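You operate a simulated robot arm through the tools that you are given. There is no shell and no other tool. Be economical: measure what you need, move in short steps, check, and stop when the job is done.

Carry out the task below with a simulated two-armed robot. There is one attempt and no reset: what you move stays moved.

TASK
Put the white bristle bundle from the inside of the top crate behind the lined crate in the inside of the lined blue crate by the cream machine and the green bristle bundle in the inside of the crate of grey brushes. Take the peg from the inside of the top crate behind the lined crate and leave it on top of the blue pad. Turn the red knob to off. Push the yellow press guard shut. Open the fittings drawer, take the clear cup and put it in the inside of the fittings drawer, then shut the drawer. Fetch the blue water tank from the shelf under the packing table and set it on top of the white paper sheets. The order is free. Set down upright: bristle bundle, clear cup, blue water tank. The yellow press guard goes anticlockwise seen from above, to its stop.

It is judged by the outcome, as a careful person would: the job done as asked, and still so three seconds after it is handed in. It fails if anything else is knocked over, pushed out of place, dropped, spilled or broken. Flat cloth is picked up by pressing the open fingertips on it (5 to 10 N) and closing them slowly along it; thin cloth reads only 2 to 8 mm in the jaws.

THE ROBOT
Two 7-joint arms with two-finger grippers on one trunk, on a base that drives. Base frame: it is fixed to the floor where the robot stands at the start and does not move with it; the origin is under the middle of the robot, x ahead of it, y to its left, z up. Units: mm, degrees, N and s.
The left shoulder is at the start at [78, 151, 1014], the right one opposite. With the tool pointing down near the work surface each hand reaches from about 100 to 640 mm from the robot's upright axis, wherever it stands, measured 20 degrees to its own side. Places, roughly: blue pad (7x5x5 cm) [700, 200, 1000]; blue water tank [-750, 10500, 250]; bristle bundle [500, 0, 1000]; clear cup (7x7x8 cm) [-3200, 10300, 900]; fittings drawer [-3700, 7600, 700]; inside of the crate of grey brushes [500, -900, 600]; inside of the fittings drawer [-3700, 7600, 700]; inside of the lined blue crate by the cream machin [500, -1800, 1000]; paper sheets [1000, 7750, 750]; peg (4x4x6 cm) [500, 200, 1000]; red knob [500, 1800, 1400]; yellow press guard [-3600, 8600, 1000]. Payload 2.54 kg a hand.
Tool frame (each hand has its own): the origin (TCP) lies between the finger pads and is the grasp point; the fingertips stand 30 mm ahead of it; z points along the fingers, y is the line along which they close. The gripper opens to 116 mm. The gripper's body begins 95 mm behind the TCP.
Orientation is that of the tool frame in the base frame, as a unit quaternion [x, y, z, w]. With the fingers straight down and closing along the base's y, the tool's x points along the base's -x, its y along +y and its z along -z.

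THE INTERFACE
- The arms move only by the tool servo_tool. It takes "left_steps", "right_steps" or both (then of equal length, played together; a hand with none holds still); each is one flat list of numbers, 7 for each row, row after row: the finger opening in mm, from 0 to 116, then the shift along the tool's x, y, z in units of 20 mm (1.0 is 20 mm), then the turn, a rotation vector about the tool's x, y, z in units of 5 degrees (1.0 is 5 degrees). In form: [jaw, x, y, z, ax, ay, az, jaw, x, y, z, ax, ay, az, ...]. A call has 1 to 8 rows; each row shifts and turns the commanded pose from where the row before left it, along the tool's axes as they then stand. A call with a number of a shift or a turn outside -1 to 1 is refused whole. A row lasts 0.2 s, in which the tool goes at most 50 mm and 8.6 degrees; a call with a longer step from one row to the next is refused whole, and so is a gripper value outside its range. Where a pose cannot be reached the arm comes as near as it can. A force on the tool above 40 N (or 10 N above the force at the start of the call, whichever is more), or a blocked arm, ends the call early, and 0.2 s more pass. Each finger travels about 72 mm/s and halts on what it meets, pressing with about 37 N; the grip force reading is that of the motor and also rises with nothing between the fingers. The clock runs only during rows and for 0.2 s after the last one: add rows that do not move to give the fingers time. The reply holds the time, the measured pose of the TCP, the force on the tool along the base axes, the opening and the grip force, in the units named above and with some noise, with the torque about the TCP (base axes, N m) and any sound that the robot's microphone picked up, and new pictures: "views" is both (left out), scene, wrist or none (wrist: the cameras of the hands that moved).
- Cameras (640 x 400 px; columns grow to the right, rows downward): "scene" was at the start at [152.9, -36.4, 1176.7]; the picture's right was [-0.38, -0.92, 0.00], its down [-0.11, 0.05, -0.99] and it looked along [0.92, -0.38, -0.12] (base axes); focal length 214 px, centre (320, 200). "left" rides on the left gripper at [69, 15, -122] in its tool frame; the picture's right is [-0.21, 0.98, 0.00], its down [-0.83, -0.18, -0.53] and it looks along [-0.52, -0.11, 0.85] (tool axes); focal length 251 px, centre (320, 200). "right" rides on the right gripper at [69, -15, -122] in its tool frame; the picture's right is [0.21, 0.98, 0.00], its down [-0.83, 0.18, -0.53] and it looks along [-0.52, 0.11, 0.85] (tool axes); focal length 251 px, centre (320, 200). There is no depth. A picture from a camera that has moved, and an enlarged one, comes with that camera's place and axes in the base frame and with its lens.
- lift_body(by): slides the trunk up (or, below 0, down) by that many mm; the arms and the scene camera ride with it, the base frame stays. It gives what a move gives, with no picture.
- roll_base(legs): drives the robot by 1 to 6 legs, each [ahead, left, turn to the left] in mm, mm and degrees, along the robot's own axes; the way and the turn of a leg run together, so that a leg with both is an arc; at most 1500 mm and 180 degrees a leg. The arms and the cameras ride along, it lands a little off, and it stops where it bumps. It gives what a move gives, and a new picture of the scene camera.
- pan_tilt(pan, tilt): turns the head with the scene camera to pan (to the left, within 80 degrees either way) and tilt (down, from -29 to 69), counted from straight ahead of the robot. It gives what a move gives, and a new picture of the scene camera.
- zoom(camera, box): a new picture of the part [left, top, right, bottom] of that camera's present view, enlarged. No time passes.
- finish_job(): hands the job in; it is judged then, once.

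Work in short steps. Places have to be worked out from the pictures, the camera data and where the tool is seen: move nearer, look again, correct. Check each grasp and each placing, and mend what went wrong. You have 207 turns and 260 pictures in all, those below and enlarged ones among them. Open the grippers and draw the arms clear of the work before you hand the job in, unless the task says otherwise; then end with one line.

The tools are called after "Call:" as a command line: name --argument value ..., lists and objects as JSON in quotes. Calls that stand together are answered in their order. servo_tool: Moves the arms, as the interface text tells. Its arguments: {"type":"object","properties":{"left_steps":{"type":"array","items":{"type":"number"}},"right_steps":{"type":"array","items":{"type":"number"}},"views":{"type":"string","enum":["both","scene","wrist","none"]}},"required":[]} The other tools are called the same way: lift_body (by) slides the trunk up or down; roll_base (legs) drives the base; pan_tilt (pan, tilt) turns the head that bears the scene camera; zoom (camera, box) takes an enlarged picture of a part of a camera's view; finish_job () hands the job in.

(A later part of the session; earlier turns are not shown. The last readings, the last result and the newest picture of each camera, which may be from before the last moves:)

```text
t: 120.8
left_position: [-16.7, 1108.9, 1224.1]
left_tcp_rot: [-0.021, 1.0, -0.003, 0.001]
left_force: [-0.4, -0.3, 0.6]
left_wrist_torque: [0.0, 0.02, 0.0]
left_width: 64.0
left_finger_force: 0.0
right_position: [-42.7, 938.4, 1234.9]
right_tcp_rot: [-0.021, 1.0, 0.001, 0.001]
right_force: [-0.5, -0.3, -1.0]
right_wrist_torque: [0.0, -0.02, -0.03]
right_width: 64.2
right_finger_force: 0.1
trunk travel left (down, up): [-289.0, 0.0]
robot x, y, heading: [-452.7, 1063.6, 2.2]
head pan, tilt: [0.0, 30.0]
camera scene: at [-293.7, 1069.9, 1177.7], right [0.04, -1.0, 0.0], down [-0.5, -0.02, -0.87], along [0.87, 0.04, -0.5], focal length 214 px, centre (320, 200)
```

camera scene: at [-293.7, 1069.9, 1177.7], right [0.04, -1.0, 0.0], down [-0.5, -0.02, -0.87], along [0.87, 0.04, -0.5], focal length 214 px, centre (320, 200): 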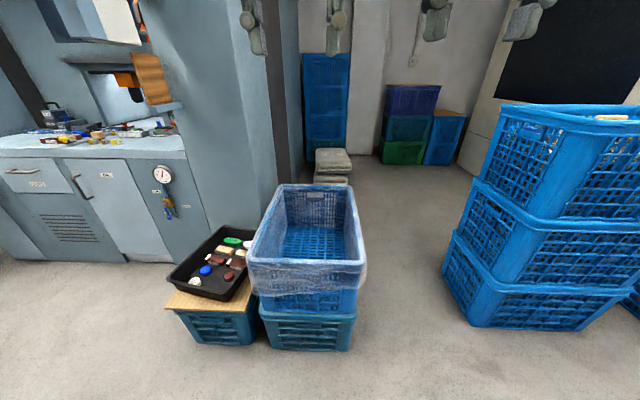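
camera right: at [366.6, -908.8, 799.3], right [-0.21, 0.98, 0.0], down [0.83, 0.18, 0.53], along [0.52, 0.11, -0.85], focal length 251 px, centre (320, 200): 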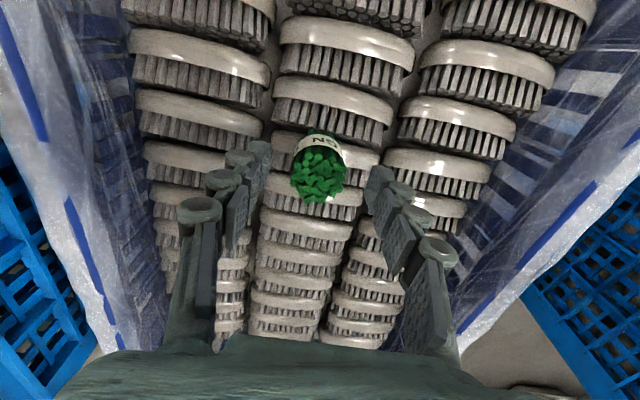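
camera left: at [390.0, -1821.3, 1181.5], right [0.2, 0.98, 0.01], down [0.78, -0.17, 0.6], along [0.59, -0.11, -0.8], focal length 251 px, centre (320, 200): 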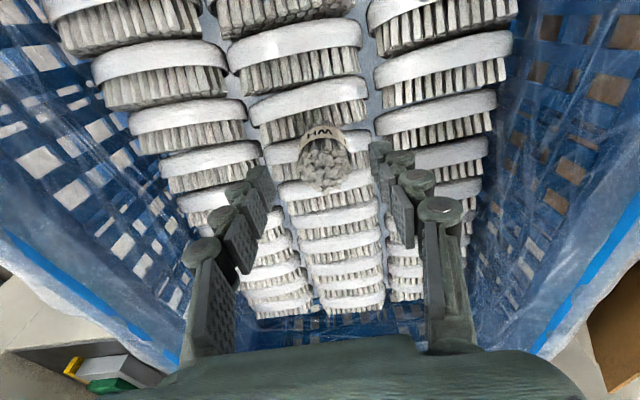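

I continue 600 mm left and look for the red knob on the blue-grey machine.

Call:
roll_base --legs '[[0, 650, -2.2]]'

Call:
pan_tilt --pan 0 --tilt -8

```text
t: 127.5
left_position: [-27.5, 1739.9, 1224.7]
left_tcp_rot: [0.0, 1.0, -0.003, 0.0]
left_force: [-0.2, 0.7, -0.2]
left_wrist_torque: [0.02, 0.01, -0.03]
left_width: 64.1
left_finger_force: 0.0
right_position: [-60.2, 1569.6, 1235.5]
right_tcp_rot: [0.003, 1.0, 0.0, 0.0]
right_force: [-0.4, -0.2, 0.0]
right_wrist_torque: [0.0, -0.05, 0.0]
right_width: 63.9
right_finger_force: 0.1
trunk travel left (down, up): [-289.0, 0.0]
robot x, y, heading: [-466.9, 1714.7, -0.3]
head pan, tilt: [0.0, 30.0]
camera scene: at [-305.8, 1714.2, 1177.7], right [0.0, -1.0, 0.0], down [-0.5, 0.0, -0.87], along [0.87, 0.0, -0.5], focal length 214 px, centre (320, 200)
```

scene: 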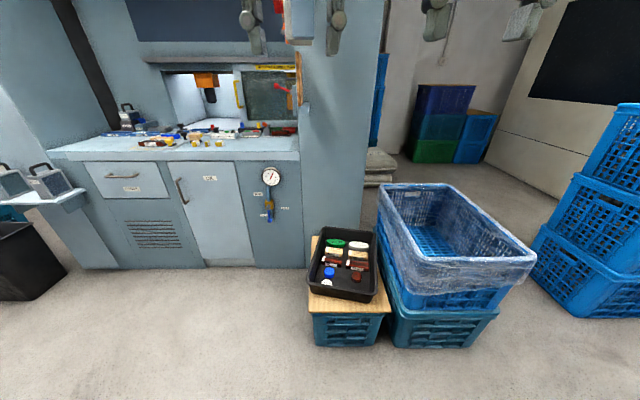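

```text
t: 128.5
left_position: [-28.0, 1740.1, 1224.8]
left_tcp_rot: [0.0, 1.0, -0.002, 0.0]
left_force: [-0.2, -0.2, -0.2]
left_wrist_torque: [0.01, 0.01, -0.01]
left_width: 64.1
left_finger_force: 0.0
right_position: [-60.2, 1570.7, 1234.3]
right_tcp_rot: [0.002, 1.0, 0.0, -0.001]
right_force: [-0.2, 0.5, -0.5]
right_wrist_torque: [0.0, -0.02, 0.01]
right_width: 64.0
right_finger_force: 0.0
trunk travel left (down, up): [-289.0, 0.0]
robot x, y, heading: [-460.1, 1715.0, -0.1]
head pan, tilt: [0.0, -8.0]
camera scene: at [-310.6, 1714.1, 1238.2], right [0.0, -1.0, 0.0], down [0.14, 0.0, -0.99], along [0.99, 0.0, 0.14], focal length 214 px, centre (320, 200)
```

scene: 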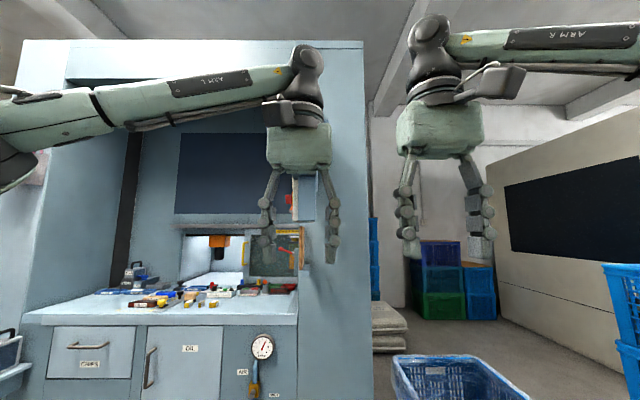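

Call:
zoom --camera "scene" --box '[230, 160, 350, 300]'

Call:
servo_tool --left_steps '[64, 0, 1, 0, 0, 0, 0, 64, 0, 1, 0, 0, 0, 0, 64, 0, 1, 0, 0, 0, 0, 64, 0, 1, 0, 0, 0, 0, 64, 0, 1, 0, 0, 0, 0, 64, 0, 1, 0, 0, 0, 0]' --views "scene"

Call:
zoom --camera "scene" --box '[240, 150, 360, 270]'

```text
2.86 times, centred on (290, 230) of scene
camera zoom: at [-310.6, 1714.1, 1238.2], right [0.0, -1.0, 0.0], down [0.14, 0.0, -0.99], along [0.99, 0.0, 0.14], focal length 613 px, centre (406, 114)
```

zoom: 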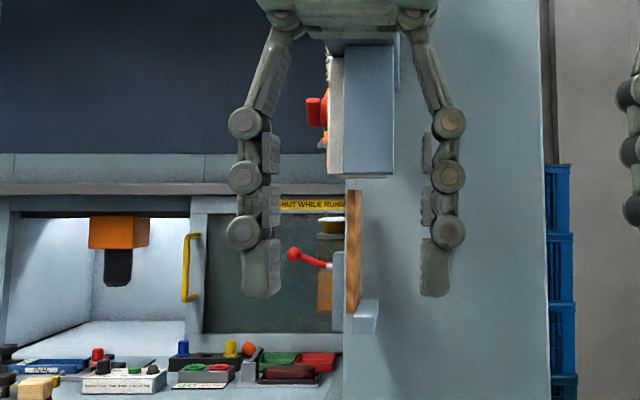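

```text
t: 129.9
left_position: [-28.1, 1858.3, 1226.7]
left_tcp_rot: [0.002, 1.0, -0.002, 0.001]
left_force: [0.7, -0.8, 0.2]
left_wrist_torque: [-0.02, 0.0, 0.0]
left_width: 64.1
left_finger_force: 0.1
right_position: [-60.1, 1571.3, 1234.1]
right_tcp_rot: [0.003, 1.0, 0.0, 0.0]
right_force: [0.3, -0.1, 0.4]
right_wrist_torque: [-0.03, 0.02, 0.04]
right_width: 64.1
right_finger_force: 0.1
trunk travel left (down, up): [-289.0, 0.0]
robot x, y, heading: [-466.0, 1715.7, -0.3]
head pan, tilt: [0.0, -8.0]
camera scene: at [-310.9, 1714.5, 1238.4], right [0.0, -1.0, 0.0], down [0.14, 0.0, -0.99], along [0.99, 0.0, 0.14], focal length 214 px, centre (320, 200)
```

scene: 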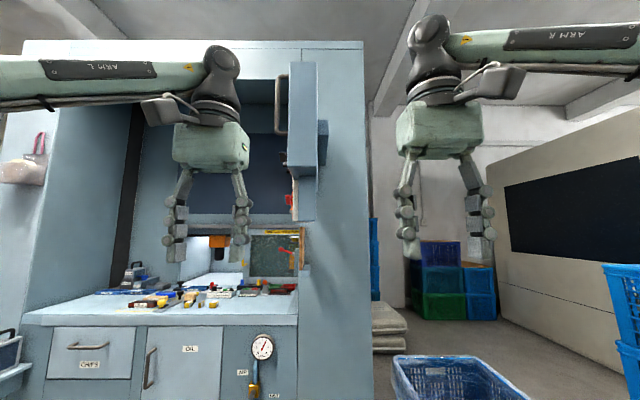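

```text
3.33 times, centred on (300, 210) of scene
camera zoom: at [-310.9, 1714.5, 1238.4], right [0.0, -1.0, 0.0], down [0.14, 0.0, -0.99], along [0.99, 0.0, 0.14], focal length 715 px, centre (387, 167)
```

zoom: 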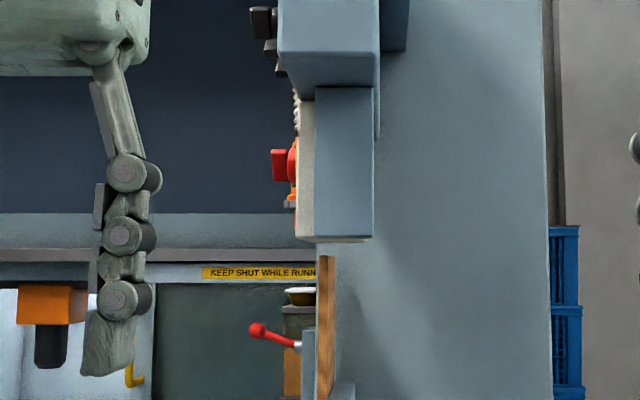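

The red knob sits on a control panel facing left (+y). I drive to the left side and turn right to face it.

Call:
roll_base --legs '[[0, 650, 0], [250, 0, 0], [0, 0, -40]]'

Call:
zoom --camera "scene" --box '[220, 80, 420, 280]'

```text
t: 131.9
left_position: [-24.9, 1929.2, 1226.4]
left_tcp_rot: [-0.004, 1.0, -0.003, 0.001]
left_force: [-0.3, -0.4, 0.5]
left_wrist_torque: [0.0, 0.01, 0.02]
left_width: 64.2
left_finger_force: 0.1
right_position: [-56.4, 1640.8, 1234.8]
right_tcp_rot: [-0.003, 1.0, 0.0, 0.0]
right_force: [0.3, 0.6, -0.7]
right_wrist_torque: [0.04, 0.0, -0.02]
right_width: 63.9
right_finger_force: 0.1
trunk travel left (down, up): [-289.0, 0.0]
robot x, y, heading: [-459.9, 1778.4, 0.1]
head pan, tilt: [0.0, -8.0]
stopped in leg 1: the robot was blocked; the commanded pose is now the measured one
camera scene: at [-307.8, 1780.7, 1238.3], right [0.01, -1.0, 0.0], down [0.14, 0.0, -0.99], along [0.99, 0.01, 0.14], focal length 214 px, centre (320, 200)
```

scene: 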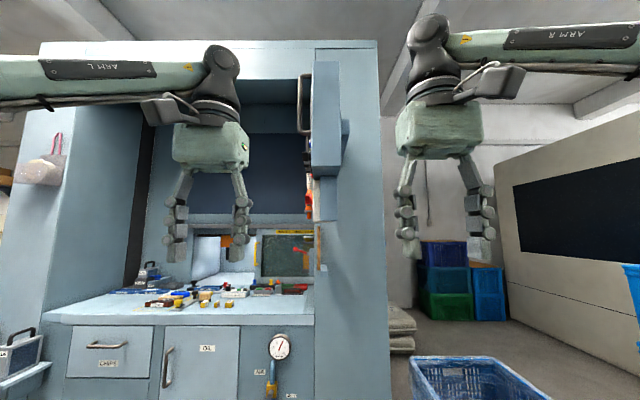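

```text
2.00 times, centred on (320, 180) of scene
camera zoom: at [-307.8, 1780.7, 1238.3], right [0.01, -1.0, 0.0], down [0.14, 0.0, -0.99], along [0.99, 0.01, 0.14], focal length 429 px, centre (320, 240)
```

zoom: 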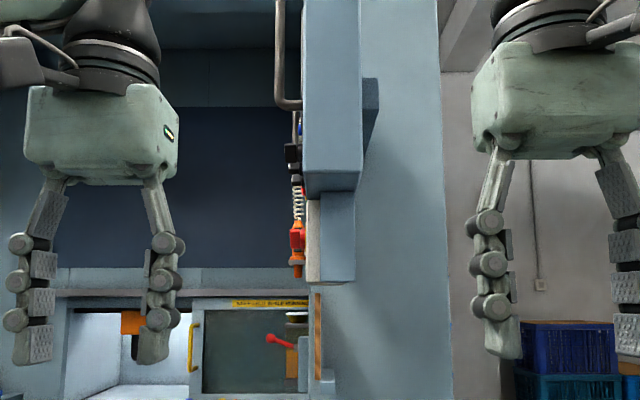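

Blocked on the left by something. I look that way.

Call:
pan_tilt --pan 75 --tilt 40

Call:
pan_tilt --pan 40 --tilt 50

```text
t: 133.4
left_position: [-26.6, 1929.2, 1227.1]
left_tcp_rot: [-0.003, 1.0, -0.003, 0.0]
left_force: [-0.9, -0.7, -0.6]
left_wrist_torque: [-0.01, 0.02, -0.02]
left_width: 63.6
left_finger_force: 0.0
right_position: [-56.3, 1639.6, 1233.9]
right_tcp_rot: [-0.004, 1.0, -0.001, 0.0]
right_force: [-0.4, 0.4, 0.0]
right_wrist_torque: [0.02, -0.02, -0.01]
right_width: 63.9
right_finger_force: 0.1
trunk travel left (down, up): [-289.0, 0.0]
robot x, y, heading: [-461.8, 1781.7, 0.6]
head pan, tilt: [75.0, 40.0]
camera scene: at [-372.1, 1862.6, 1162.4], right [0.97, -0.25, 0.0], down [-0.16, -0.62, -0.77], along [0.19, 0.74, -0.64], focal length 214 px, centre (320, 200)
```

scene: 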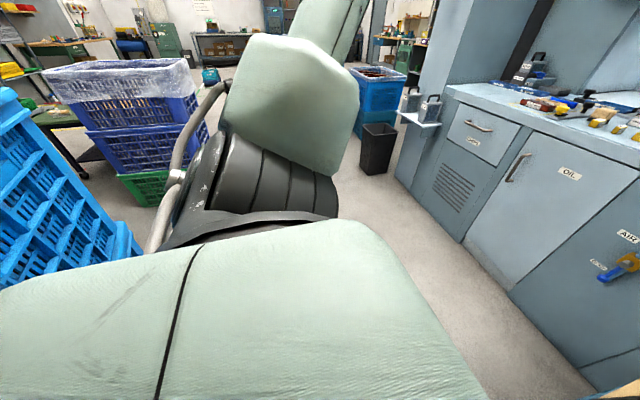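

```text
t: 134.4
left_position: [-25.6, 1929.0, 1227.0]
left_tcp_rot: [-0.004, 1.0, -0.003, 0.0]
left_force: [0.4, 0.1, 0.5]
left_wrist_torque: [0.0, -0.03, 0.02]
left_width: 64.1
left_finger_force: 0.0
right_position: [-57.2, 1639.2, 1233.9]
right_tcp_rot: [-0.004, 1.0, 0.0, 0.0]
right_force: [0.0, -0.2, -0.4]
right_wrist_torque: [0.01, 0.01, 0.0]
right_width: 64.1
right_finger_force: 0.1
trunk travel left (down, up): [-289.0, 0.0]
robot x, y, heading: [-462.2, 1781.4, 0.3]
head pan, tilt: [40.0, 50.0]
camera scene: at [-335.0, 1830.3, 1148.2], right [0.65, -0.76, 0.0], down [-0.58, -0.5, -0.64], along [0.49, 0.42, -0.77], focal length 214 px, centre (320, 200)
```

scene: 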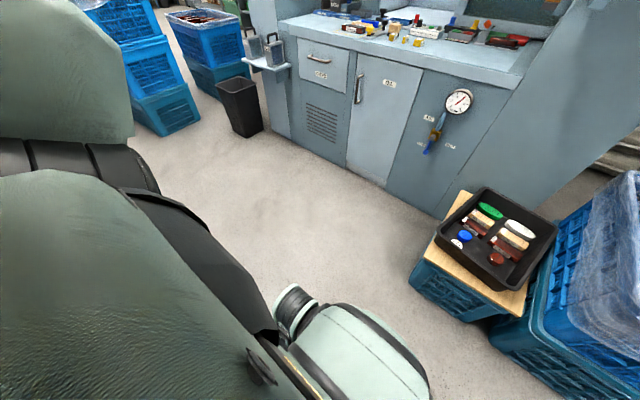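

A crate stack is at the rear left; ahead is free up to the low tray table. I go 270 mm ahead first, then left.

Call:
roll_base --legs '[[270, -30, 0], [0, 650, 0]]'

```text
t: 142.5
left_position: [247.6, 2534.8, 1227.4]
left_tcp_rot: [-0.003, 1.0, -0.003, 0.0]
left_force: [-0.8, -0.6, 0.5]
left_wrist_torque: [-0.01, 0.0, 0.02]
left_width: 63.9
left_finger_force: 0.0
right_position: [216.9, 2246.4, 1234.4]
right_tcp_rot: [-0.002, 1.0, 0.0, 0.0]
right_force: [-0.5, -0.3, -0.5]
right_wrist_torque: [0.01, -0.01, -0.02]
right_width: 64.0
right_finger_force: 0.0
trunk travel left (down, up): [-289.0, 0.0]
robot x, y, heading: [-187.0, 2383.0, 0.1]
head pan, tilt: [40.0, 50.0]
camera scene: at [-61.2, 2436.3, 1148.1], right [0.65, -0.76, 0.0], down [-0.59, -0.49, -0.64], along [0.49, 0.41, -0.77], focal length 214 px, centre (320, 200)
```

scene: 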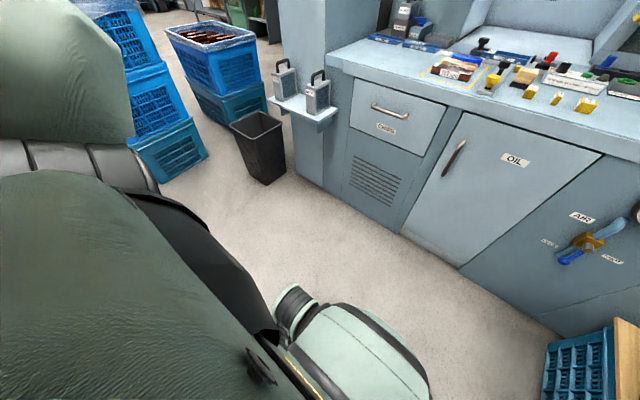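

Now I turn to face -y and look up toward the panel.

Call:
pan_tilt --pan 35 --tilt -8

Call:
roll_base --legs '[[0, 0, -90]]'

Call:
zoom --camera "scene" --box '[200, 80, 440, 280]'

```text
t: 143.8
left_position: [248.9, 2535.0, 1227.2]
left_tcp_rot: [-0.002, 1.0, -0.003, 0.0]
left_force: [-0.8, 0.2, -0.3]
left_wrist_torque: [0.01, 0.0, 0.02]
left_width: 64.2
left_finger_force: 0.2
right_position: [215.9, 2245.8, 1234.8]
right_tcp_rot: [-0.002, 1.0, 0.0, 0.0]
right_force: [-0.5, -0.2, 0.0]
right_wrist_torque: [0.03, -0.06, -0.02]
right_width: 64.1
right_finger_force: 0.1
trunk travel left (down, up): [-289.0, 0.0]
robot x, y, heading: [-189.7, 2384.9, 0.5]
head pan, tilt: [35.0, -8.0]
camera scene: at [-50.0, 2435.9, 1238.2], right [0.58, -0.82, 0.0], down [0.11, 0.08, -0.99], along [0.81, 0.57, 0.14], focal length 214 px, centre (320, 200)
```

scene: 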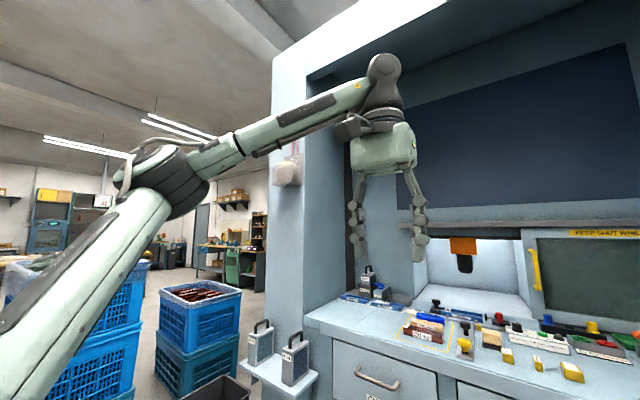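

```text
t: 148.1
left_position: [-42.5, 1949.4, 1226.2]
left_tcp_rot: [0.707, 0.707, -0.002, -0.002]
left_force: [0.8, -0.6, -0.3]
left_wrist_torque: [-0.02, 0.01, -0.03]
left_width: 64.0
left_finger_force: 0.1
right_position: [-330.8, 1984.2, 1234.6]
right_tcp_rot: [0.708, 0.707, 0.0, 0.0]
right_force: [0.2, -0.4, -0.5]
right_wrist_torque: [0.01, 0.01, -0.02]
right_width: 64.3
right_finger_force: 0.1
trunk travel left (down, up): [-289.0, 0.0]
robot x, y, heading: [-189.4, 2381.1, -90.0]
head pan, tilt: [35.0, -8.0]
camera scene: at [-139.2, 2248.1, 1238.3], right [-0.82, -0.57, 0.0], down [0.08, -0.11, -0.99], along [0.57, -0.81, 0.14], focal length 214 px, centre (320, 200)
```

scene: 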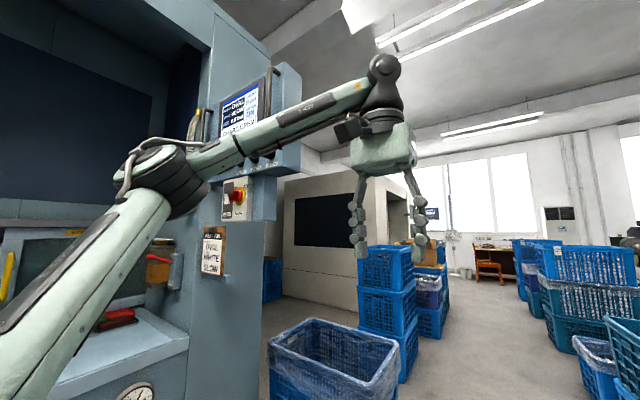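

```text
2.00 times, centred on (320, 180) of scene
camera zoom: at [-139.2, 2248.1, 1238.3], right [-0.82, -0.57, 0.0], down [0.08, -0.11, -0.99], along [0.57, -0.81, 0.14], focal length 429 px, centre (320, 240)
```

zoom: 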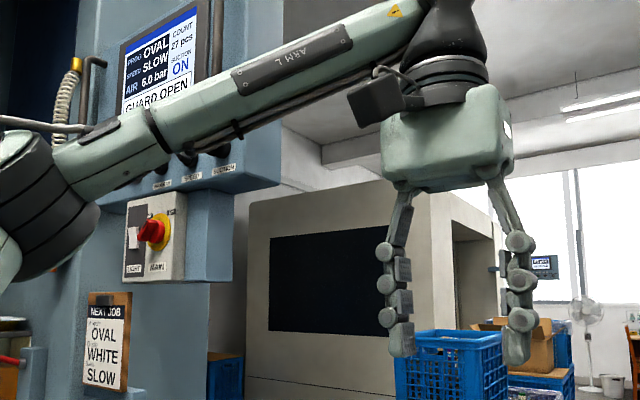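

Knob estimated at [486,1831,1351]. I zoom on it for its markings.

Call:
zoom --camera "scene" --box '[215, 170, 265, 225]'

Call:
roll_base --legs '[[0, 500, 0]]'

Call:
pan_tilt --pan 15 --tilt -12

```text
7.27 times, centred on (240, 198) of scene
camera zoom: at [-139.2, 2248.1, 1238.3], right [-0.82, -0.57, 0.0], down [0.08, -0.11, -0.99], along [0.57, -0.81, 0.14], focal length 1560 px, centre (902, 218)
```

zoom: 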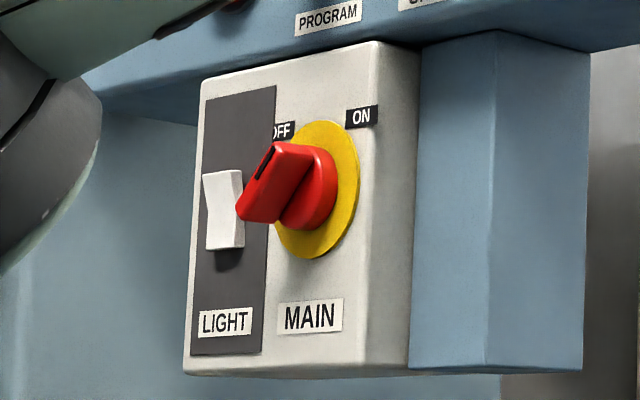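

```text
t: 153.3
left_position: [449.0, 1950.7, 1227.5]
left_tcp_rot: [0.706, 0.708, -0.002, -0.001]
left_force: [1.0, 0.7, 0.2]
left_wrist_torque: [0.01, 0.02, 0.0]
left_width: 64.1
left_finger_force: 0.1
right_position: [160.4, 1982.6, 1234.5]
right_tcp_rot: [0.706, 0.708, 0.0, 0.0]
right_force: [0.0, -0.3, 0.4]
right_wrist_torque: [0.0, 0.01, 0.0]
right_width: 64.0
right_finger_force: 0.1
trunk travel left (down, up): [-289.0, 0.0]
robot x, y, heading: [305.1, 2387.2, -89.9]
head pan, tilt: [35.0, -8.0]
camera scene: at [351.5, 2248.2, 1238.3], right [-0.82, -0.57, 0.0], down [0.08, -0.11, -0.99], along [0.57, -0.81, 0.14], focal length 214 px, centre (320, 200)
```

scene: 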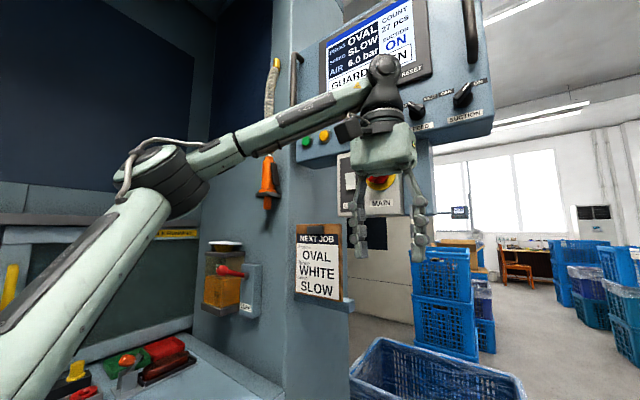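

```text
t: 154.2
left_position: [448.4, 1950.5, 1226.7]
left_tcp_rot: [0.706, 0.709, -0.002, -0.002]
left_force: [-0.2, 1.0, 0.1]
left_wrist_torque: [-0.03, 0.02, 0.0]
left_width: 63.8
left_finger_force: 0.1
right_position: [160.0, 1983.4, 1235.3]
right_tcp_rot: [0.707, 0.708, -0.001, 0.001]
right_force: [0.4, 0.7, -0.2]
right_wrist_torque: [0.0, -0.01, -0.01]
right_width: 64.0
right_finger_force: 0.1
trunk travel left (down, up): [-289.0, 0.0]
robot x, y, heading: [305.1, 2382.4, -89.8]
head pan, tilt: [15.0, -12.0]
camera scene: at [323.8, 2238.3, 1244.2], right [-0.97, -0.26, 0.0], down [0.05, -0.2, -0.98], along [0.26, -0.94, 0.21], focal length 214 px, centre (320, 200)
```

scene: 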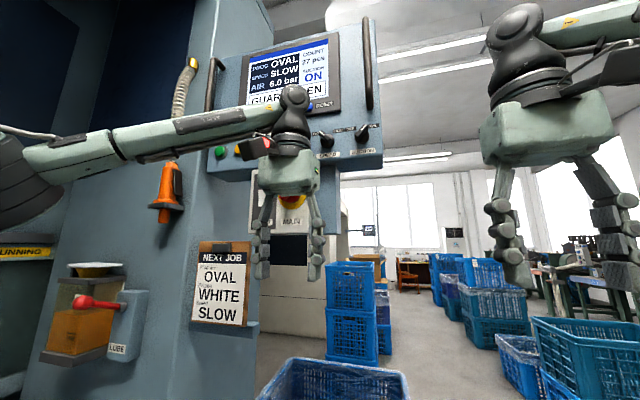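

The handle points at ON (about 33° right of vertical); OFF is the mirror, so an anticlockwise turn of ~75°. I back up 100 mm, raise the left hand and pitch it forward.

Call:
roll_base --legs '[[-110, 0, 0]]'

Call:
servo_tool --left_steps '[50, 0, 0, -0.8, 0, -1, 0, 50, 0, 0, -0.8, 0, -1, 0, 50, 0, 0, -0.8, 0, -1, 0, 50, 0, 0, -0.8, 0, -1, 0, 50, 0, 0, -0.8, 0, -1, 0, 50, 0, 0, -0.8, 0, -1, 0, 50, 0, 0, -0.8, 0, -1, 0, 50, 0, 0, -0.8, 0, -1, 0]' --views "none"

Call:
servo_tool --left_steps '[50, 0, 0, 0, 0, -1, 0, 50, 0, 0, 0, 0, -1, 0, 50, 0, 0, 0, 0, -1, 0, 50, 0, 0, 0, 0, -1, 0, 50, 0, 0, 0, 0, -1, 0, 50, 0, 0, 0, 0, -1, 0, 50, 0, 0, 0, 0, -1, 0, 50, 0, 0, 0, 0, -1, 0]' --views "both"

```text
t: 155.4
left_position: [449.2, 2062.1, 1227.4]
left_tcp_rot: [0.705, 0.709, -0.002, -0.001]
left_force: [-0.2, 0.9, 0.9]
left_wrist_torque: [-0.07, 0.0, -0.03]
left_width: 64.0
left_finger_force: 0.0
right_position: [159.7, 2094.7, 1235.3]
right_tcp_rot: [0.707, 0.707, -0.001, 0.0]
right_force: [-0.1, 0.5, 0.1]
right_wrist_torque: [-0.05, -0.03, -0.05]
right_width: 64.1
right_finger_force: 0.0
trunk travel left (down, up): [-289.0, 0.0]
robot x, y, heading: [300.8, 2493.4, -89.8]
head pan, tilt: [15.0, -12.0]
camera scene: at [323.7, 2348.7, 1244.3], right [-0.97, -0.26, 0.0], down [0.05, -0.2, -0.98], along [0.25, -0.94, 0.21], focal length 214 px, centre (320, 200)
```

scene: 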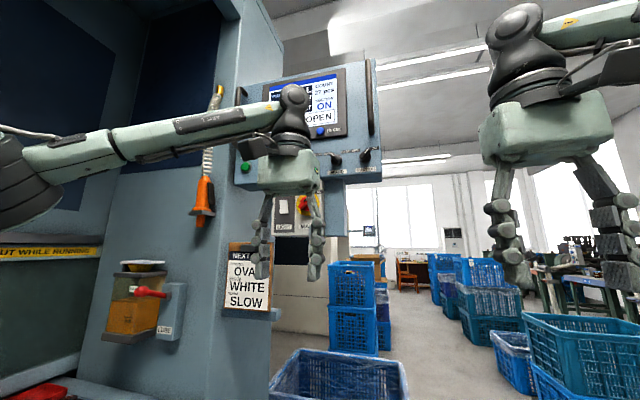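

```text
t: 157.2
left_position: [448.1, 2097.1, 1347.0]
left_tcp_rot: [0.662, 0.666, -0.244, 0.241]
left_force: [0.3, 0.2, 0.3]
left_wrist_torque: [-0.03, 0.01, -0.01]
left_width: 50.0
left_finger_force: 0.1
right_position: [160.7, 2092.3, 1236.0]
right_tcp_rot: [0.706, 0.708, -0.001, 0.0]
right_force: [-0.5, 0.0, 0.5]
right_wrist_torque: [0.02, 0.02, 0.0]
right_width: 64.0
right_finger_force: 0.0
trunk travel left (down, up): [-289.0, 0.0]
robot x, y, heading: [302.4, 2495.7, -89.9]
head pan, tilt: [15.0, -12.0]
```

```text
t: 159.0
left_position: [450.0, 2097.7, 1346.3]
left_tcp_rot: [0.539, 0.543, -0.456, 0.454]
left_force: [0.0, -1.1, -0.1]
left_wrist_torque: [-0.02, -0.02, 0.03]
left_width: 49.7
left_finger_force: 0.0
right_position: [160.7, 2092.2, 1236.0]
right_tcp_rot: [0.706, 0.708, -0.001, 0.0]
right_force: [-1.3, -0.2, -0.3]
right_wrist_torque: [0.0, 0.04, -0.03]
right_width: 64.1
right_finger_force: 0.0
trunk travel left (down, up): [-289.0, 0.0]
robot x, y, heading: [303.6, 2496.0, -89.8]
head pan, tilt: [15.0, -12.0]
camera scene: at [323.7, 2347.8, 1244.2], right [-0.97, -0.26, 0.0], down [0.05, -0.2, -0.98], along [0.25, -0.94, 0.21], focal length 214 px, centre (320, 200)
camera left: at [464.2, 2229.4, 1298.2], right [0.98, -0.03, 0.21], down [-0.18, 0.38, 0.91], along [-0.11, -0.92, 0.37], focal length 251 px, centre (320, 200)
```

scene: 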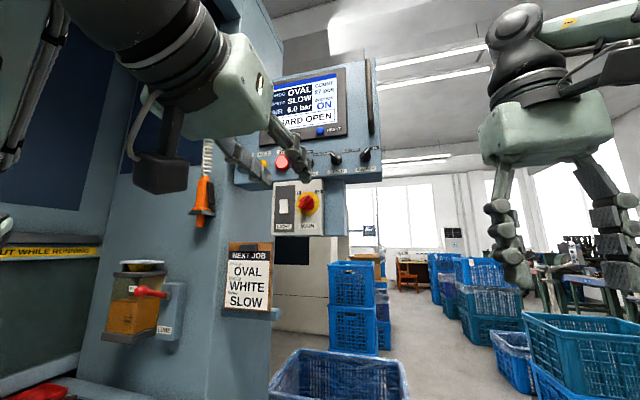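
left: 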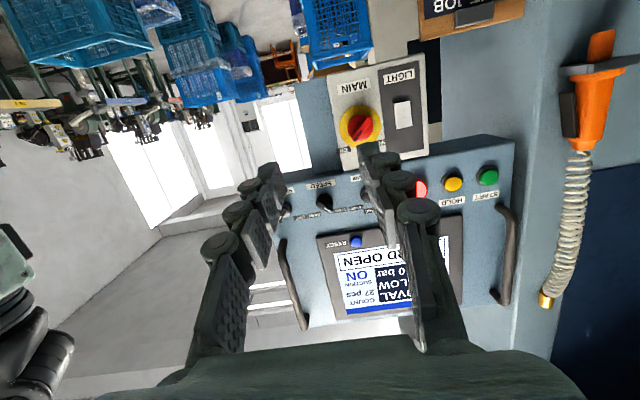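

Call:
zoom --camera "scene" --box '[265, 170, 335, 245]'

Call:
servo_tool --left_steps '[50, 0, 0.5, 0, 0, -1, 1, 50, 0, 0.5, 0, 0, -1, 1, 50, 0, 0.5, 0, 0, 0, 1, 50, 0, 0.5, 0, 0, 0, 1, 50, 0, 0, 1, 0, 0, 1, 50, 0, 0, 1, 0, 0, 1, 50, 0, 0, 1, 0, 0, 0.6]' --views "both"

```text
5.33 times, centred on (300, 208) of scene
camera zoom: at [323.7, 2347.8, 1244.2], right [-0.97, -0.26, 0.0], down [0.05, -0.2, -0.98], along [0.25, -0.94, 0.21], focal length 1144 px, centre (427, 160)
```

zoom: 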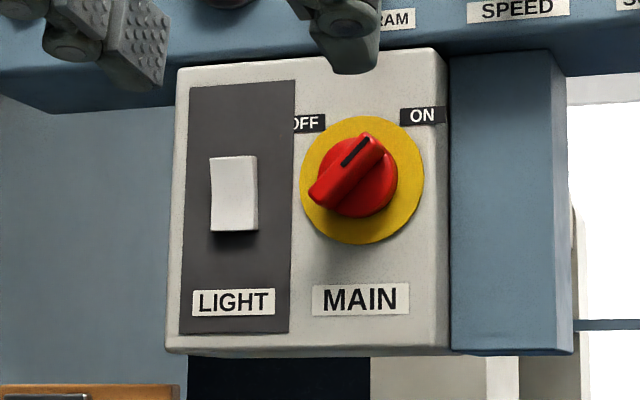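

```text
t: 160.6
left_position: [487.3, 2036.9, 1350.5]
left_tcp_rot: [0.622, 0.336, -0.342, 0.619]
left_force: [-1.1, 0.4, -0.8]
left_wrist_torque: [0.03, -0.01, -0.03]
left_width: 49.9
left_finger_force: 0.1
right_position: [160.4, 2092.7, 1235.4]
right_tcp_rot: [0.706, 0.708, 0.001, 0.0]
right_force: [0.1, -0.5, -0.2]
right_wrist_torque: [0.01, 0.0, -0.01]
right_width: 64.1
right_finger_force: 0.1
trunk travel left (down, up): [-289.0, 0.0]
robot x, y, heading: [302.4, 2494.3, -89.7]
head pan, tilt: [15.0, -12.0]
camera scene: at [323.7, 2347.5, 1244.1], right [-0.97, -0.26, 0.0], down [0.05, -0.2, -0.98], along [0.25, -0.94, 0.21], focal length 214 px, centre (320, 200)
camera left: at [538.9, 2157.1, 1299.6], right [0.71, -0.01, 0.71], down [-0.59, 0.54, 0.6], along [-0.39, -0.84, 0.38], focal length 251 px, centre (320, 200)
```

scene: 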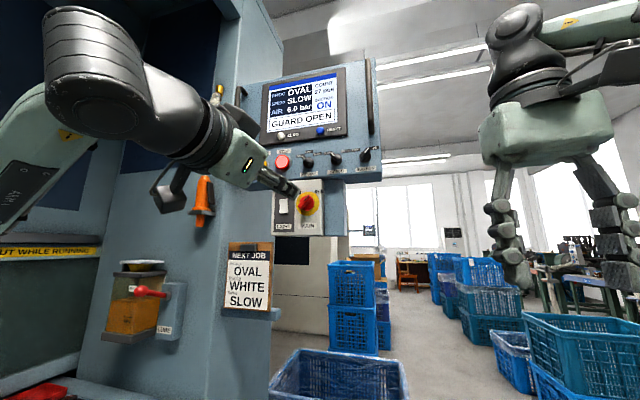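
left: 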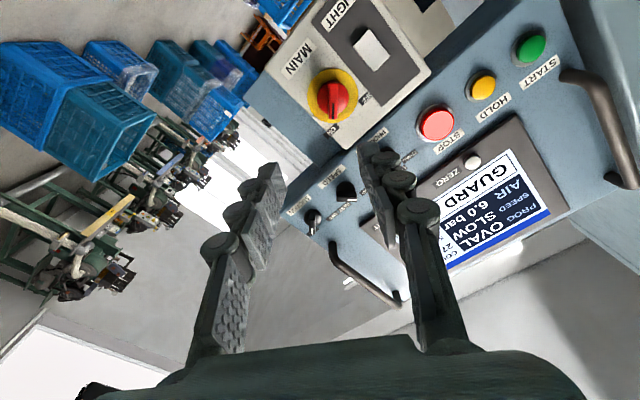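

The bar is ~45° from vertical. I add 12° roll, centre on [500,1354] and advance to y≈1895.

Call:
servo_tool --left_steps '[50, 0.18, 0.65, 0, 0, 0, 1, 50, 0, 0, 1, 0, 0, 1, 50, 0, 0, 1, 0, 0, 0.4, 50, 0, 0, 1, 0, 0, 0, 50, 0, 0, 1, 0, 0, 0, 50, 0, 0, 1, 0, 0, 0, 50, 0, 0, 1, 0, 0, 0, 50, 0, 0, 1, 0, 0, 0]' --views "both"

Call:
zoom --camera "left" --box '[220, 80, 420, 280]'

Call:
zoom --camera "scene" --box '[265, 170, 335, 245]'

```text
t: 162.4
left_position: [499.3, 1896.4, 1355.2]
left_tcp_rot: [0.654, 0.269, -0.277, 0.65]
left_force: [0.4, 0.5, 0.1]
left_wrist_torque: [0.02, 0.0, 0.0]
left_width: 49.9
left_finger_force: 0.1
right_position: [160.6, 2092.3, 1233.6]
right_tcp_rot: [0.707, 0.708, 0.0, 0.0]
right_force: [0.3, -0.4, 0.4]
right_wrist_torque: [0.02, 0.03, 0.03]
right_width: 63.8
right_finger_force: 0.0
trunk travel left (down, up): [-289.0, 0.0]
robot x, y, heading: [299.0, 2493.2, -89.7]
head pan, tilt: [15.0, -12.0]
camera scene: at [323.7, 2347.5, 1244.1], right [-0.97, -0.26, 0.0], down [0.05, -0.2, -0.98], along [0.25, -0.94, 0.21], focal length 214 px, centre (320, 200)
camera left: at [560.1, 2017.6, 1315.9], right [0.54, -0.01, 0.84], down [-0.7, 0.54, 0.46], along [-0.46, -0.84, 0.29], focal length 251 px, centre (320, 200)
```

scene: 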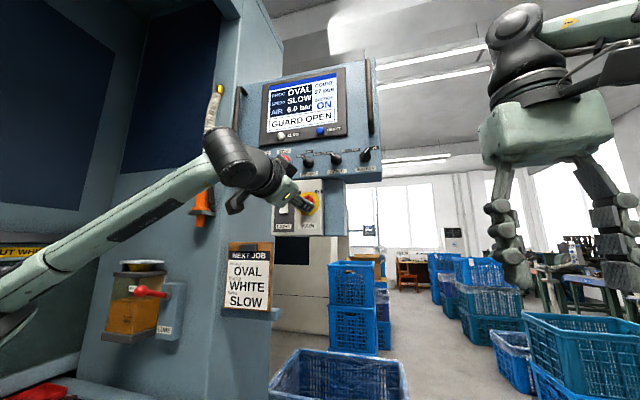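
left: 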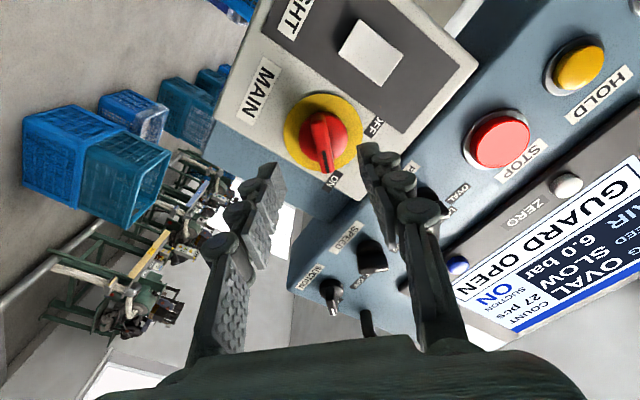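

```text
2.00 times, centred on (320, 180) of left
camera zoom: at [560.1, 2017.6, 1315.9], right [0.54, -0.01, 0.84], down [-0.7, 0.54, 0.46], along [-0.46, -0.84, 0.29], focal length 503 px, centre (320, 240)
```

zoom: 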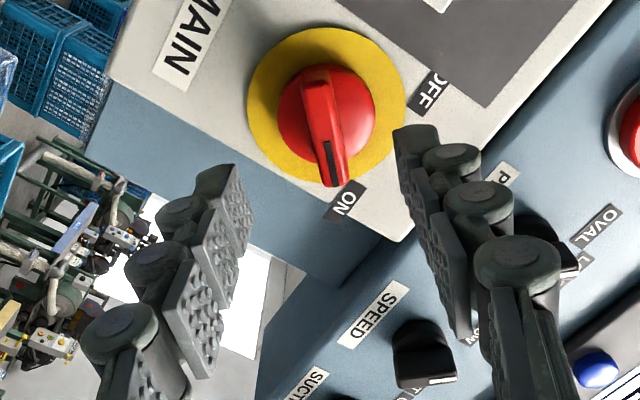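

```text
5.33 times, centred on (300, 208) of scene
camera zoom: at [323.7, 2347.5, 1244.1], right [-0.97, -0.26, 0.0], down [0.05, -0.2, -0.98], along [0.25, -0.94, 0.21], focal length 1144 px, centre (427, 160)
```

zoom: 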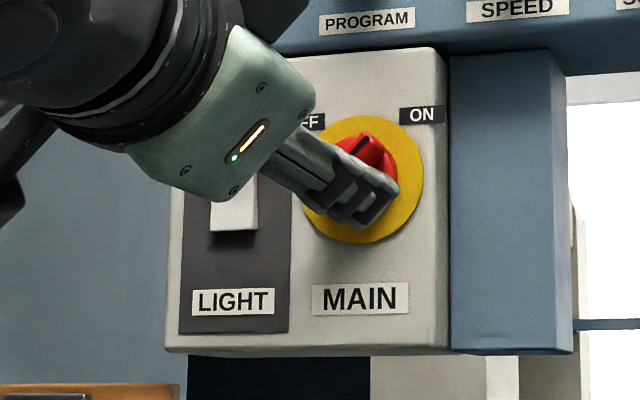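

Wrist view says the axis is ~11 mm along +tool-x. I correct and advance.

Call:
servo_tool --left_steps '[50, 0.5, 0.15, 0, 0, 0, 0, 50, 0, 0, 0.9, 0, 0, 0, 50, 0, 0, 0.6, 0, 0, 0]' --views "none"

Call:
zoom --camera "left" --box '[220, 80, 420, 280]'

Call:
zoom --camera "scene" --box '[265, 170, 335, 245]'

```text
t: 163.2
left_position: [509.4, 1867.1, 1350.7]
left_tcp_rot: [0.654, 0.269, -0.277, 0.65]
left_force: [-0.1, -1.1, 0.9]
left_wrist_torque: [-0.02, -0.03, 0.02]
left_width: 50.2
left_finger_force: 0.1
right_position: [159.5, 2092.9, 1234.6]
right_tcp_rot: [0.706, 0.708, 0.0, 0.001]
right_force: [-0.7, 0.3, 1.3]
right_wrist_torque: [-0.01, 0.02, 0.01]
right_width: 64.1
right_finger_force: 0.1
trunk travel left (down, up): [-289.0, 0.0]
robot x, y, heading: [301.5, 2499.8, -89.8]
head pan, tilt: [15.0, -12.0]
```

```text
2.00 times, centred on (320, 180) of left
camera zoom: at [569.8, 1988.4, 1312.0], right [0.54, -0.01, 0.84], down [-0.7, 0.54, 0.46], along [-0.46, -0.84, 0.29], focal length 503 px, centre (320, 240)
```

zoom: 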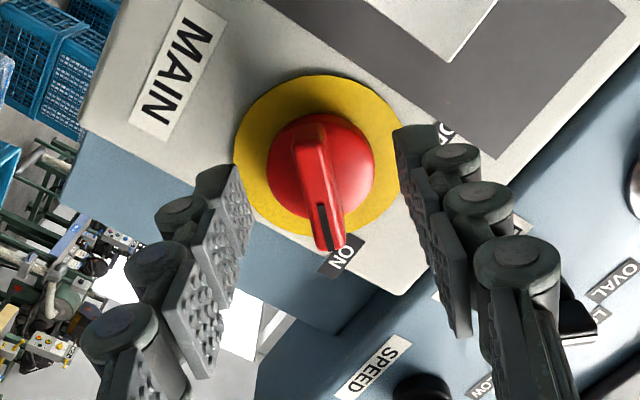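

```text
5.33 times, centred on (300, 208) of scene
camera zoom: at [323.7, 2347.8, 1244.2], right [-0.97, -0.26, 0.0], down [0.05, -0.2, -0.98], along [0.25, -0.94, 0.21], focal length 1144 px, centre (427, 160)
```

zoom: 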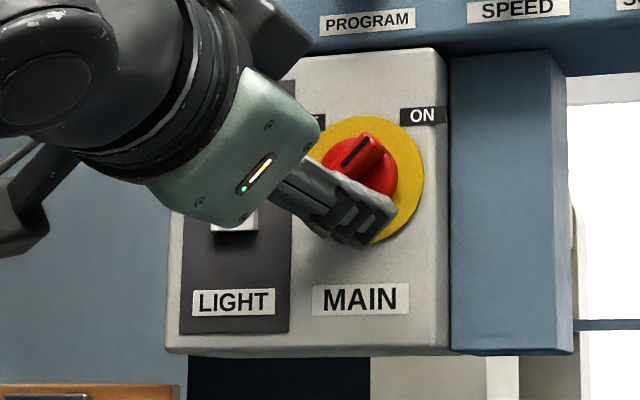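

Aligned with the knob axis. I advance 11 mm more and close on the bar.

Call:
servo_tool --left_steps '[50, 0, 0, 0.55, 0, 0, 0, 30, 0, 0, 0, 0, 0, 0, 10, 0, 0, 0, 0, 0, 0, 5, 0, 0, 0, 0, 0, 0, 5, 0, 0, 0, 0, 0, 0]' --views "wrist"

Call:
zoom --camera "scene" --box '[265, 170, 335, 245]'

```text
t: 164.4
left_position: [507.9, 1857.0, 1350.2]
left_tcp_rot: [0.655, 0.269, -0.275, 0.65]
left_force: [-3.0, 2.8, -4.3]
left_wrist_torque: [0.01, -0.02, -0.12]
left_width: 10.7
left_finger_force: 37.7
right_position: [159.7, 2092.1, 1233.8]
right_tcp_rot: [0.706, 0.708, 0.0, 0.0]
right_force: [0.3, 0.7, -0.6]
right_wrist_torque: [0.0, 0.01, 0.04]
right_width: 63.9
right_finger_force: 0.0
trunk travel left (down, up): [-289.0, 0.0]
robot x, y, heading: [301.2, 2495.6, -89.5]
head pan, tilt: [15.0, -12.0]
camera left: at [569.2, 1977.0, 1311.1], right [0.54, -0.01, 0.84], down [-0.7, 0.54, 0.46], along [-0.46, -0.84, 0.29], focal length 251 px, centre (320, 200)
```

left: 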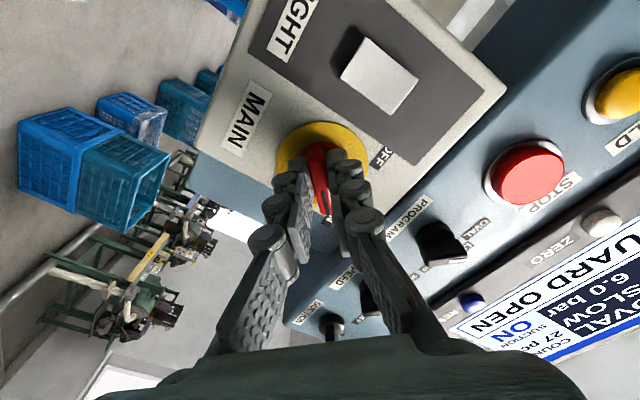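

```text
5.33 times, centred on (300, 208) of scene
camera zoom: at [323.4, 2347.7, 1244.1], right [-0.97, -0.26, 0.0], down [0.05, -0.2, -0.98], along [0.25, -0.94, 0.21], focal length 1144 px, centre (427, 160)
```

zoom: 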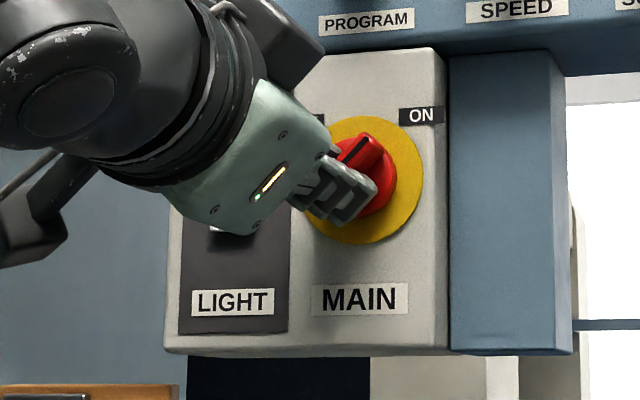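

Gripping the 10.7 mm bar. I turn anticlockwise (tool z −) 40° first.

Call:
servo_tool --left_steps '[5, 0, 0, 0, 0, 0, -1, 5, 0, 0, 0, 0, 0, -1, 5, 0, 0, 0, 0, 0, -1, 5, 0, 0, 0, 0, 0, -1, 5, 0, 0, 0, 0, 0, -1, 5, 0, 0, 0, 0, 0, -1, 5, 0, 0, 0, 0, 0, -1, 5, 0, 0, 0, 0, 0, -1]' --views "wrist"

Call:
zoom --camera "scene" --box '[265, 170, 335, 245]'

```text
t: 166.2
left_position: [504.5, 1855.9, 1348.3]
left_tcp_rot: [0.526, 0.476, -0.482, 0.514]
left_force: [-16.8, 6.8, -18.9]
left_wrist_torque: [-0.36, -0.13, -0.36]
left_width: 10.8
left_finger_force: 37.9
right_position: [158.4, 2091.7, 1235.5]
right_tcp_rot: [0.707, 0.708, 0.001, 0.001]
right_force: [0.1, -0.7, 0.0]
right_wrist_torque: [0.01, 0.02, 0.01]
right_width: 64.1
right_finger_force: 0.0
trunk travel left (down, up): [-289.0, 0.0]
robot x, y, heading: [304.7, 2494.6, -89.8]
head pan, tilt: [15.0, -12.0]
camera left: at [526.9, 1977.6, 1281.0], right [0.96, -0.02, 0.29], down [-0.24, 0.53, 0.81], along [-0.17, -0.85, 0.5], focal length 251 px, centre (320, 200)
```

left: 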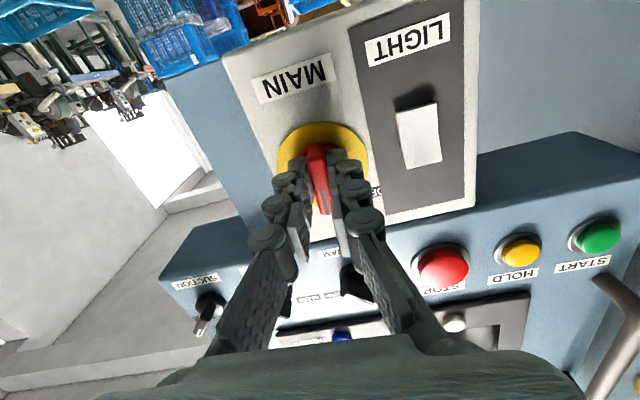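

```text
5.33 times, centred on (300, 208) of scene
camera zoom: at [321.5, 2347.1, 1244.0], right [-0.97, -0.26, 0.0], down [0.06, -0.2, -0.98], along [0.25, -0.94, 0.21], focal length 1144 px, centre (427, 160)
```

zoom: 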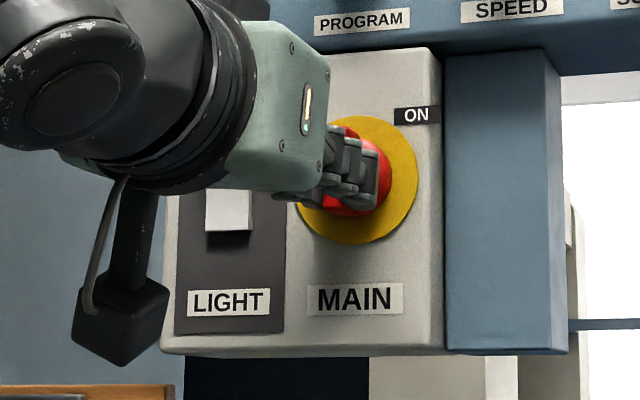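

Turning well; side force suggests a 4 mm offset, which I relax while continuing.

Call:
servo_tool --left_steps '[5, 0.2, -0.25, 0, 0, 0, -1, 5, 0.1, 0, 0, 0, 0, -1, 5, 0, 0, 0, 0, 0, -1, 5, 0, 0, 0, 0, 0, -1, 5, 0, 0, 0, 0, 0, -1, 5, 0, 0, 0, 0, 0, -1, 5, 0, 0, 0, 0, 0, -1, 5, 0, 0, 0, 0, 0, -1]' --views "wrist"

Call:
zoom --camera "scene" --box '[265, 170, 335, 245]'

```text
t: 168.0
left_position: [498.8, 1857.8, 1348.2]
left_tcp_rot: [-0.329, -0.623, 0.634, -0.32]
left_force: [-11.1, -17.6, 30.9]
left_wrist_torque: [-0.72, -0.2, -0.08]
left_width: 10.6
left_finger_force: 38.2
right_position: [156.9, 2092.7, 1234.5]
right_tcp_rot: [0.707, 0.708, 0.001, 0.002]
right_force: [-0.6, -0.5, -0.8]
right_wrist_torque: [0.01, -0.03, -0.01]
right_width: 64.0
right_finger_force: 0.1
trunk travel left (down, up): [-289.0, 0.0]
robot x, y, heading: [303.5, 2496.0, -89.9]
head pan, tilt: [15.0, -12.0]
camera left: at [473.6, 1979.4, 1280.9], right [0.92, -0.02, -0.39], down [0.34, 0.53, 0.77], along [0.19, -0.85, 0.5], focal length 251 px, centre (320, 200)
```

left: 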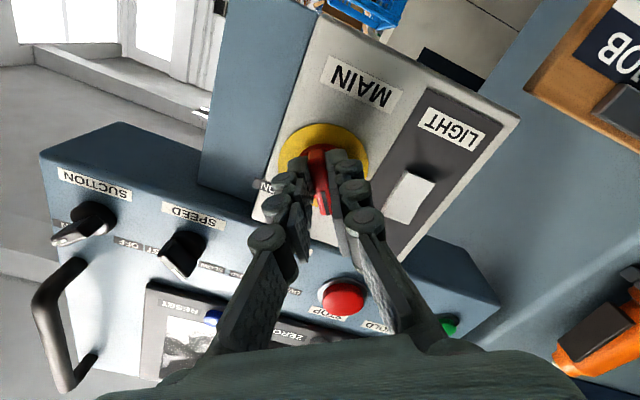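

```text
5.33 times, centred on (300, 208) of scene
camera zoom: at [320.7, 2348.0, 1244.4], right [-0.97, -0.26, 0.0], down [0.06, -0.2, -0.98], along [0.25, -0.94, 0.21], focal length 1144 px, centre (427, 160)
```

zoom: 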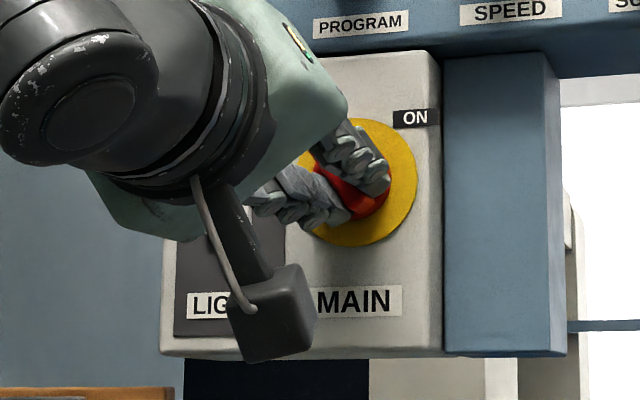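

Nearly at OFF; I relax the vertical strain and turn the last ~10°.

Call:
servo_tool --left_steps '[5, -0.15, -0.2, 0, 0, 0, 0, 5, 0, 0, 0, 0, 0, -1, 5, 0, 0, 0, 0, 0, -1, 5, 0, 0, 0, 0, 0, -0.5]' --views "wrist"

Call:
zoom --camera "left" --box '[240, 60, 440, 260]'

```text
t: 169.0
left_position: [497.2, 1859.1, 1348.8]
left_tcp_rot: [-0.261, -0.658, 0.66, -0.251]
left_force: [-13.6, 1.5, 6.8]
left_wrist_torque: [0.04, -0.98, -0.37]
left_width: 11.1
left_finger_force: 38.4
right_position: [156.7, 2093.4, 1235.0]
right_tcp_rot: [0.706, 0.708, 0.0, 0.003]
right_force: [0.1, 0.5, 0.4]
right_wrist_torque: [-0.01, 0.04, -0.02]
right_width: 63.6
right_finger_force: 0.0
trunk travel left (down, up): [-289.0, 0.0]
robot x, y, heading: [301.6, 2500.5, -90.0]
head pan, tilt: [15.0, -12.0]
camera left: at [458.6, 1980.3, 1290.6], right [0.82, -0.01, -0.58], down [0.5, 0.53, 0.69], along [0.3, -0.85, 0.43], focal length 251 px, centre (320, 200)
```

left: 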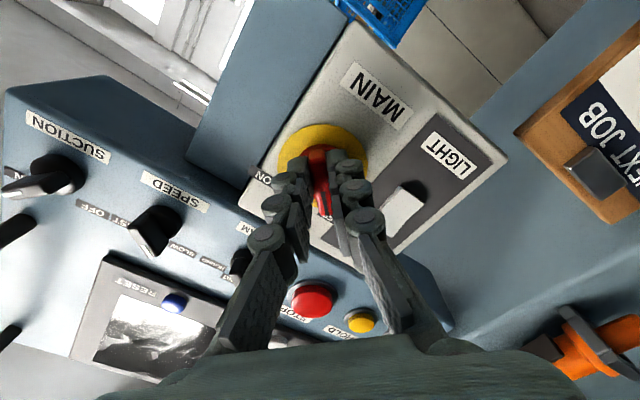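

```text
2.00 times, centred on (340, 160) of left
camera zoom: at [458.6, 1980.3, 1290.6], right [0.82, -0.01, -0.58], down [0.5, 0.53, 0.69], along [0.3, -0.85, 0.43], focal length 503 px, centre (280, 280)
```

zoom: 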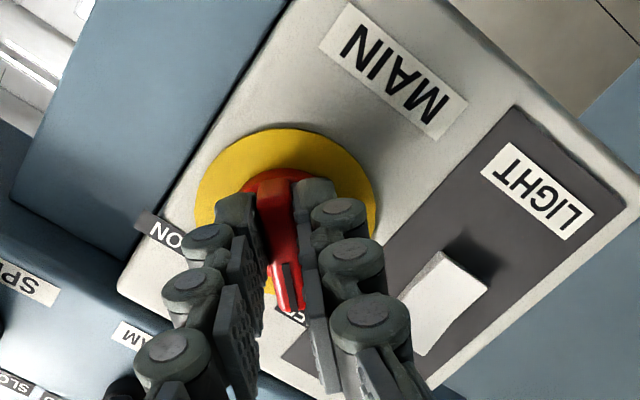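

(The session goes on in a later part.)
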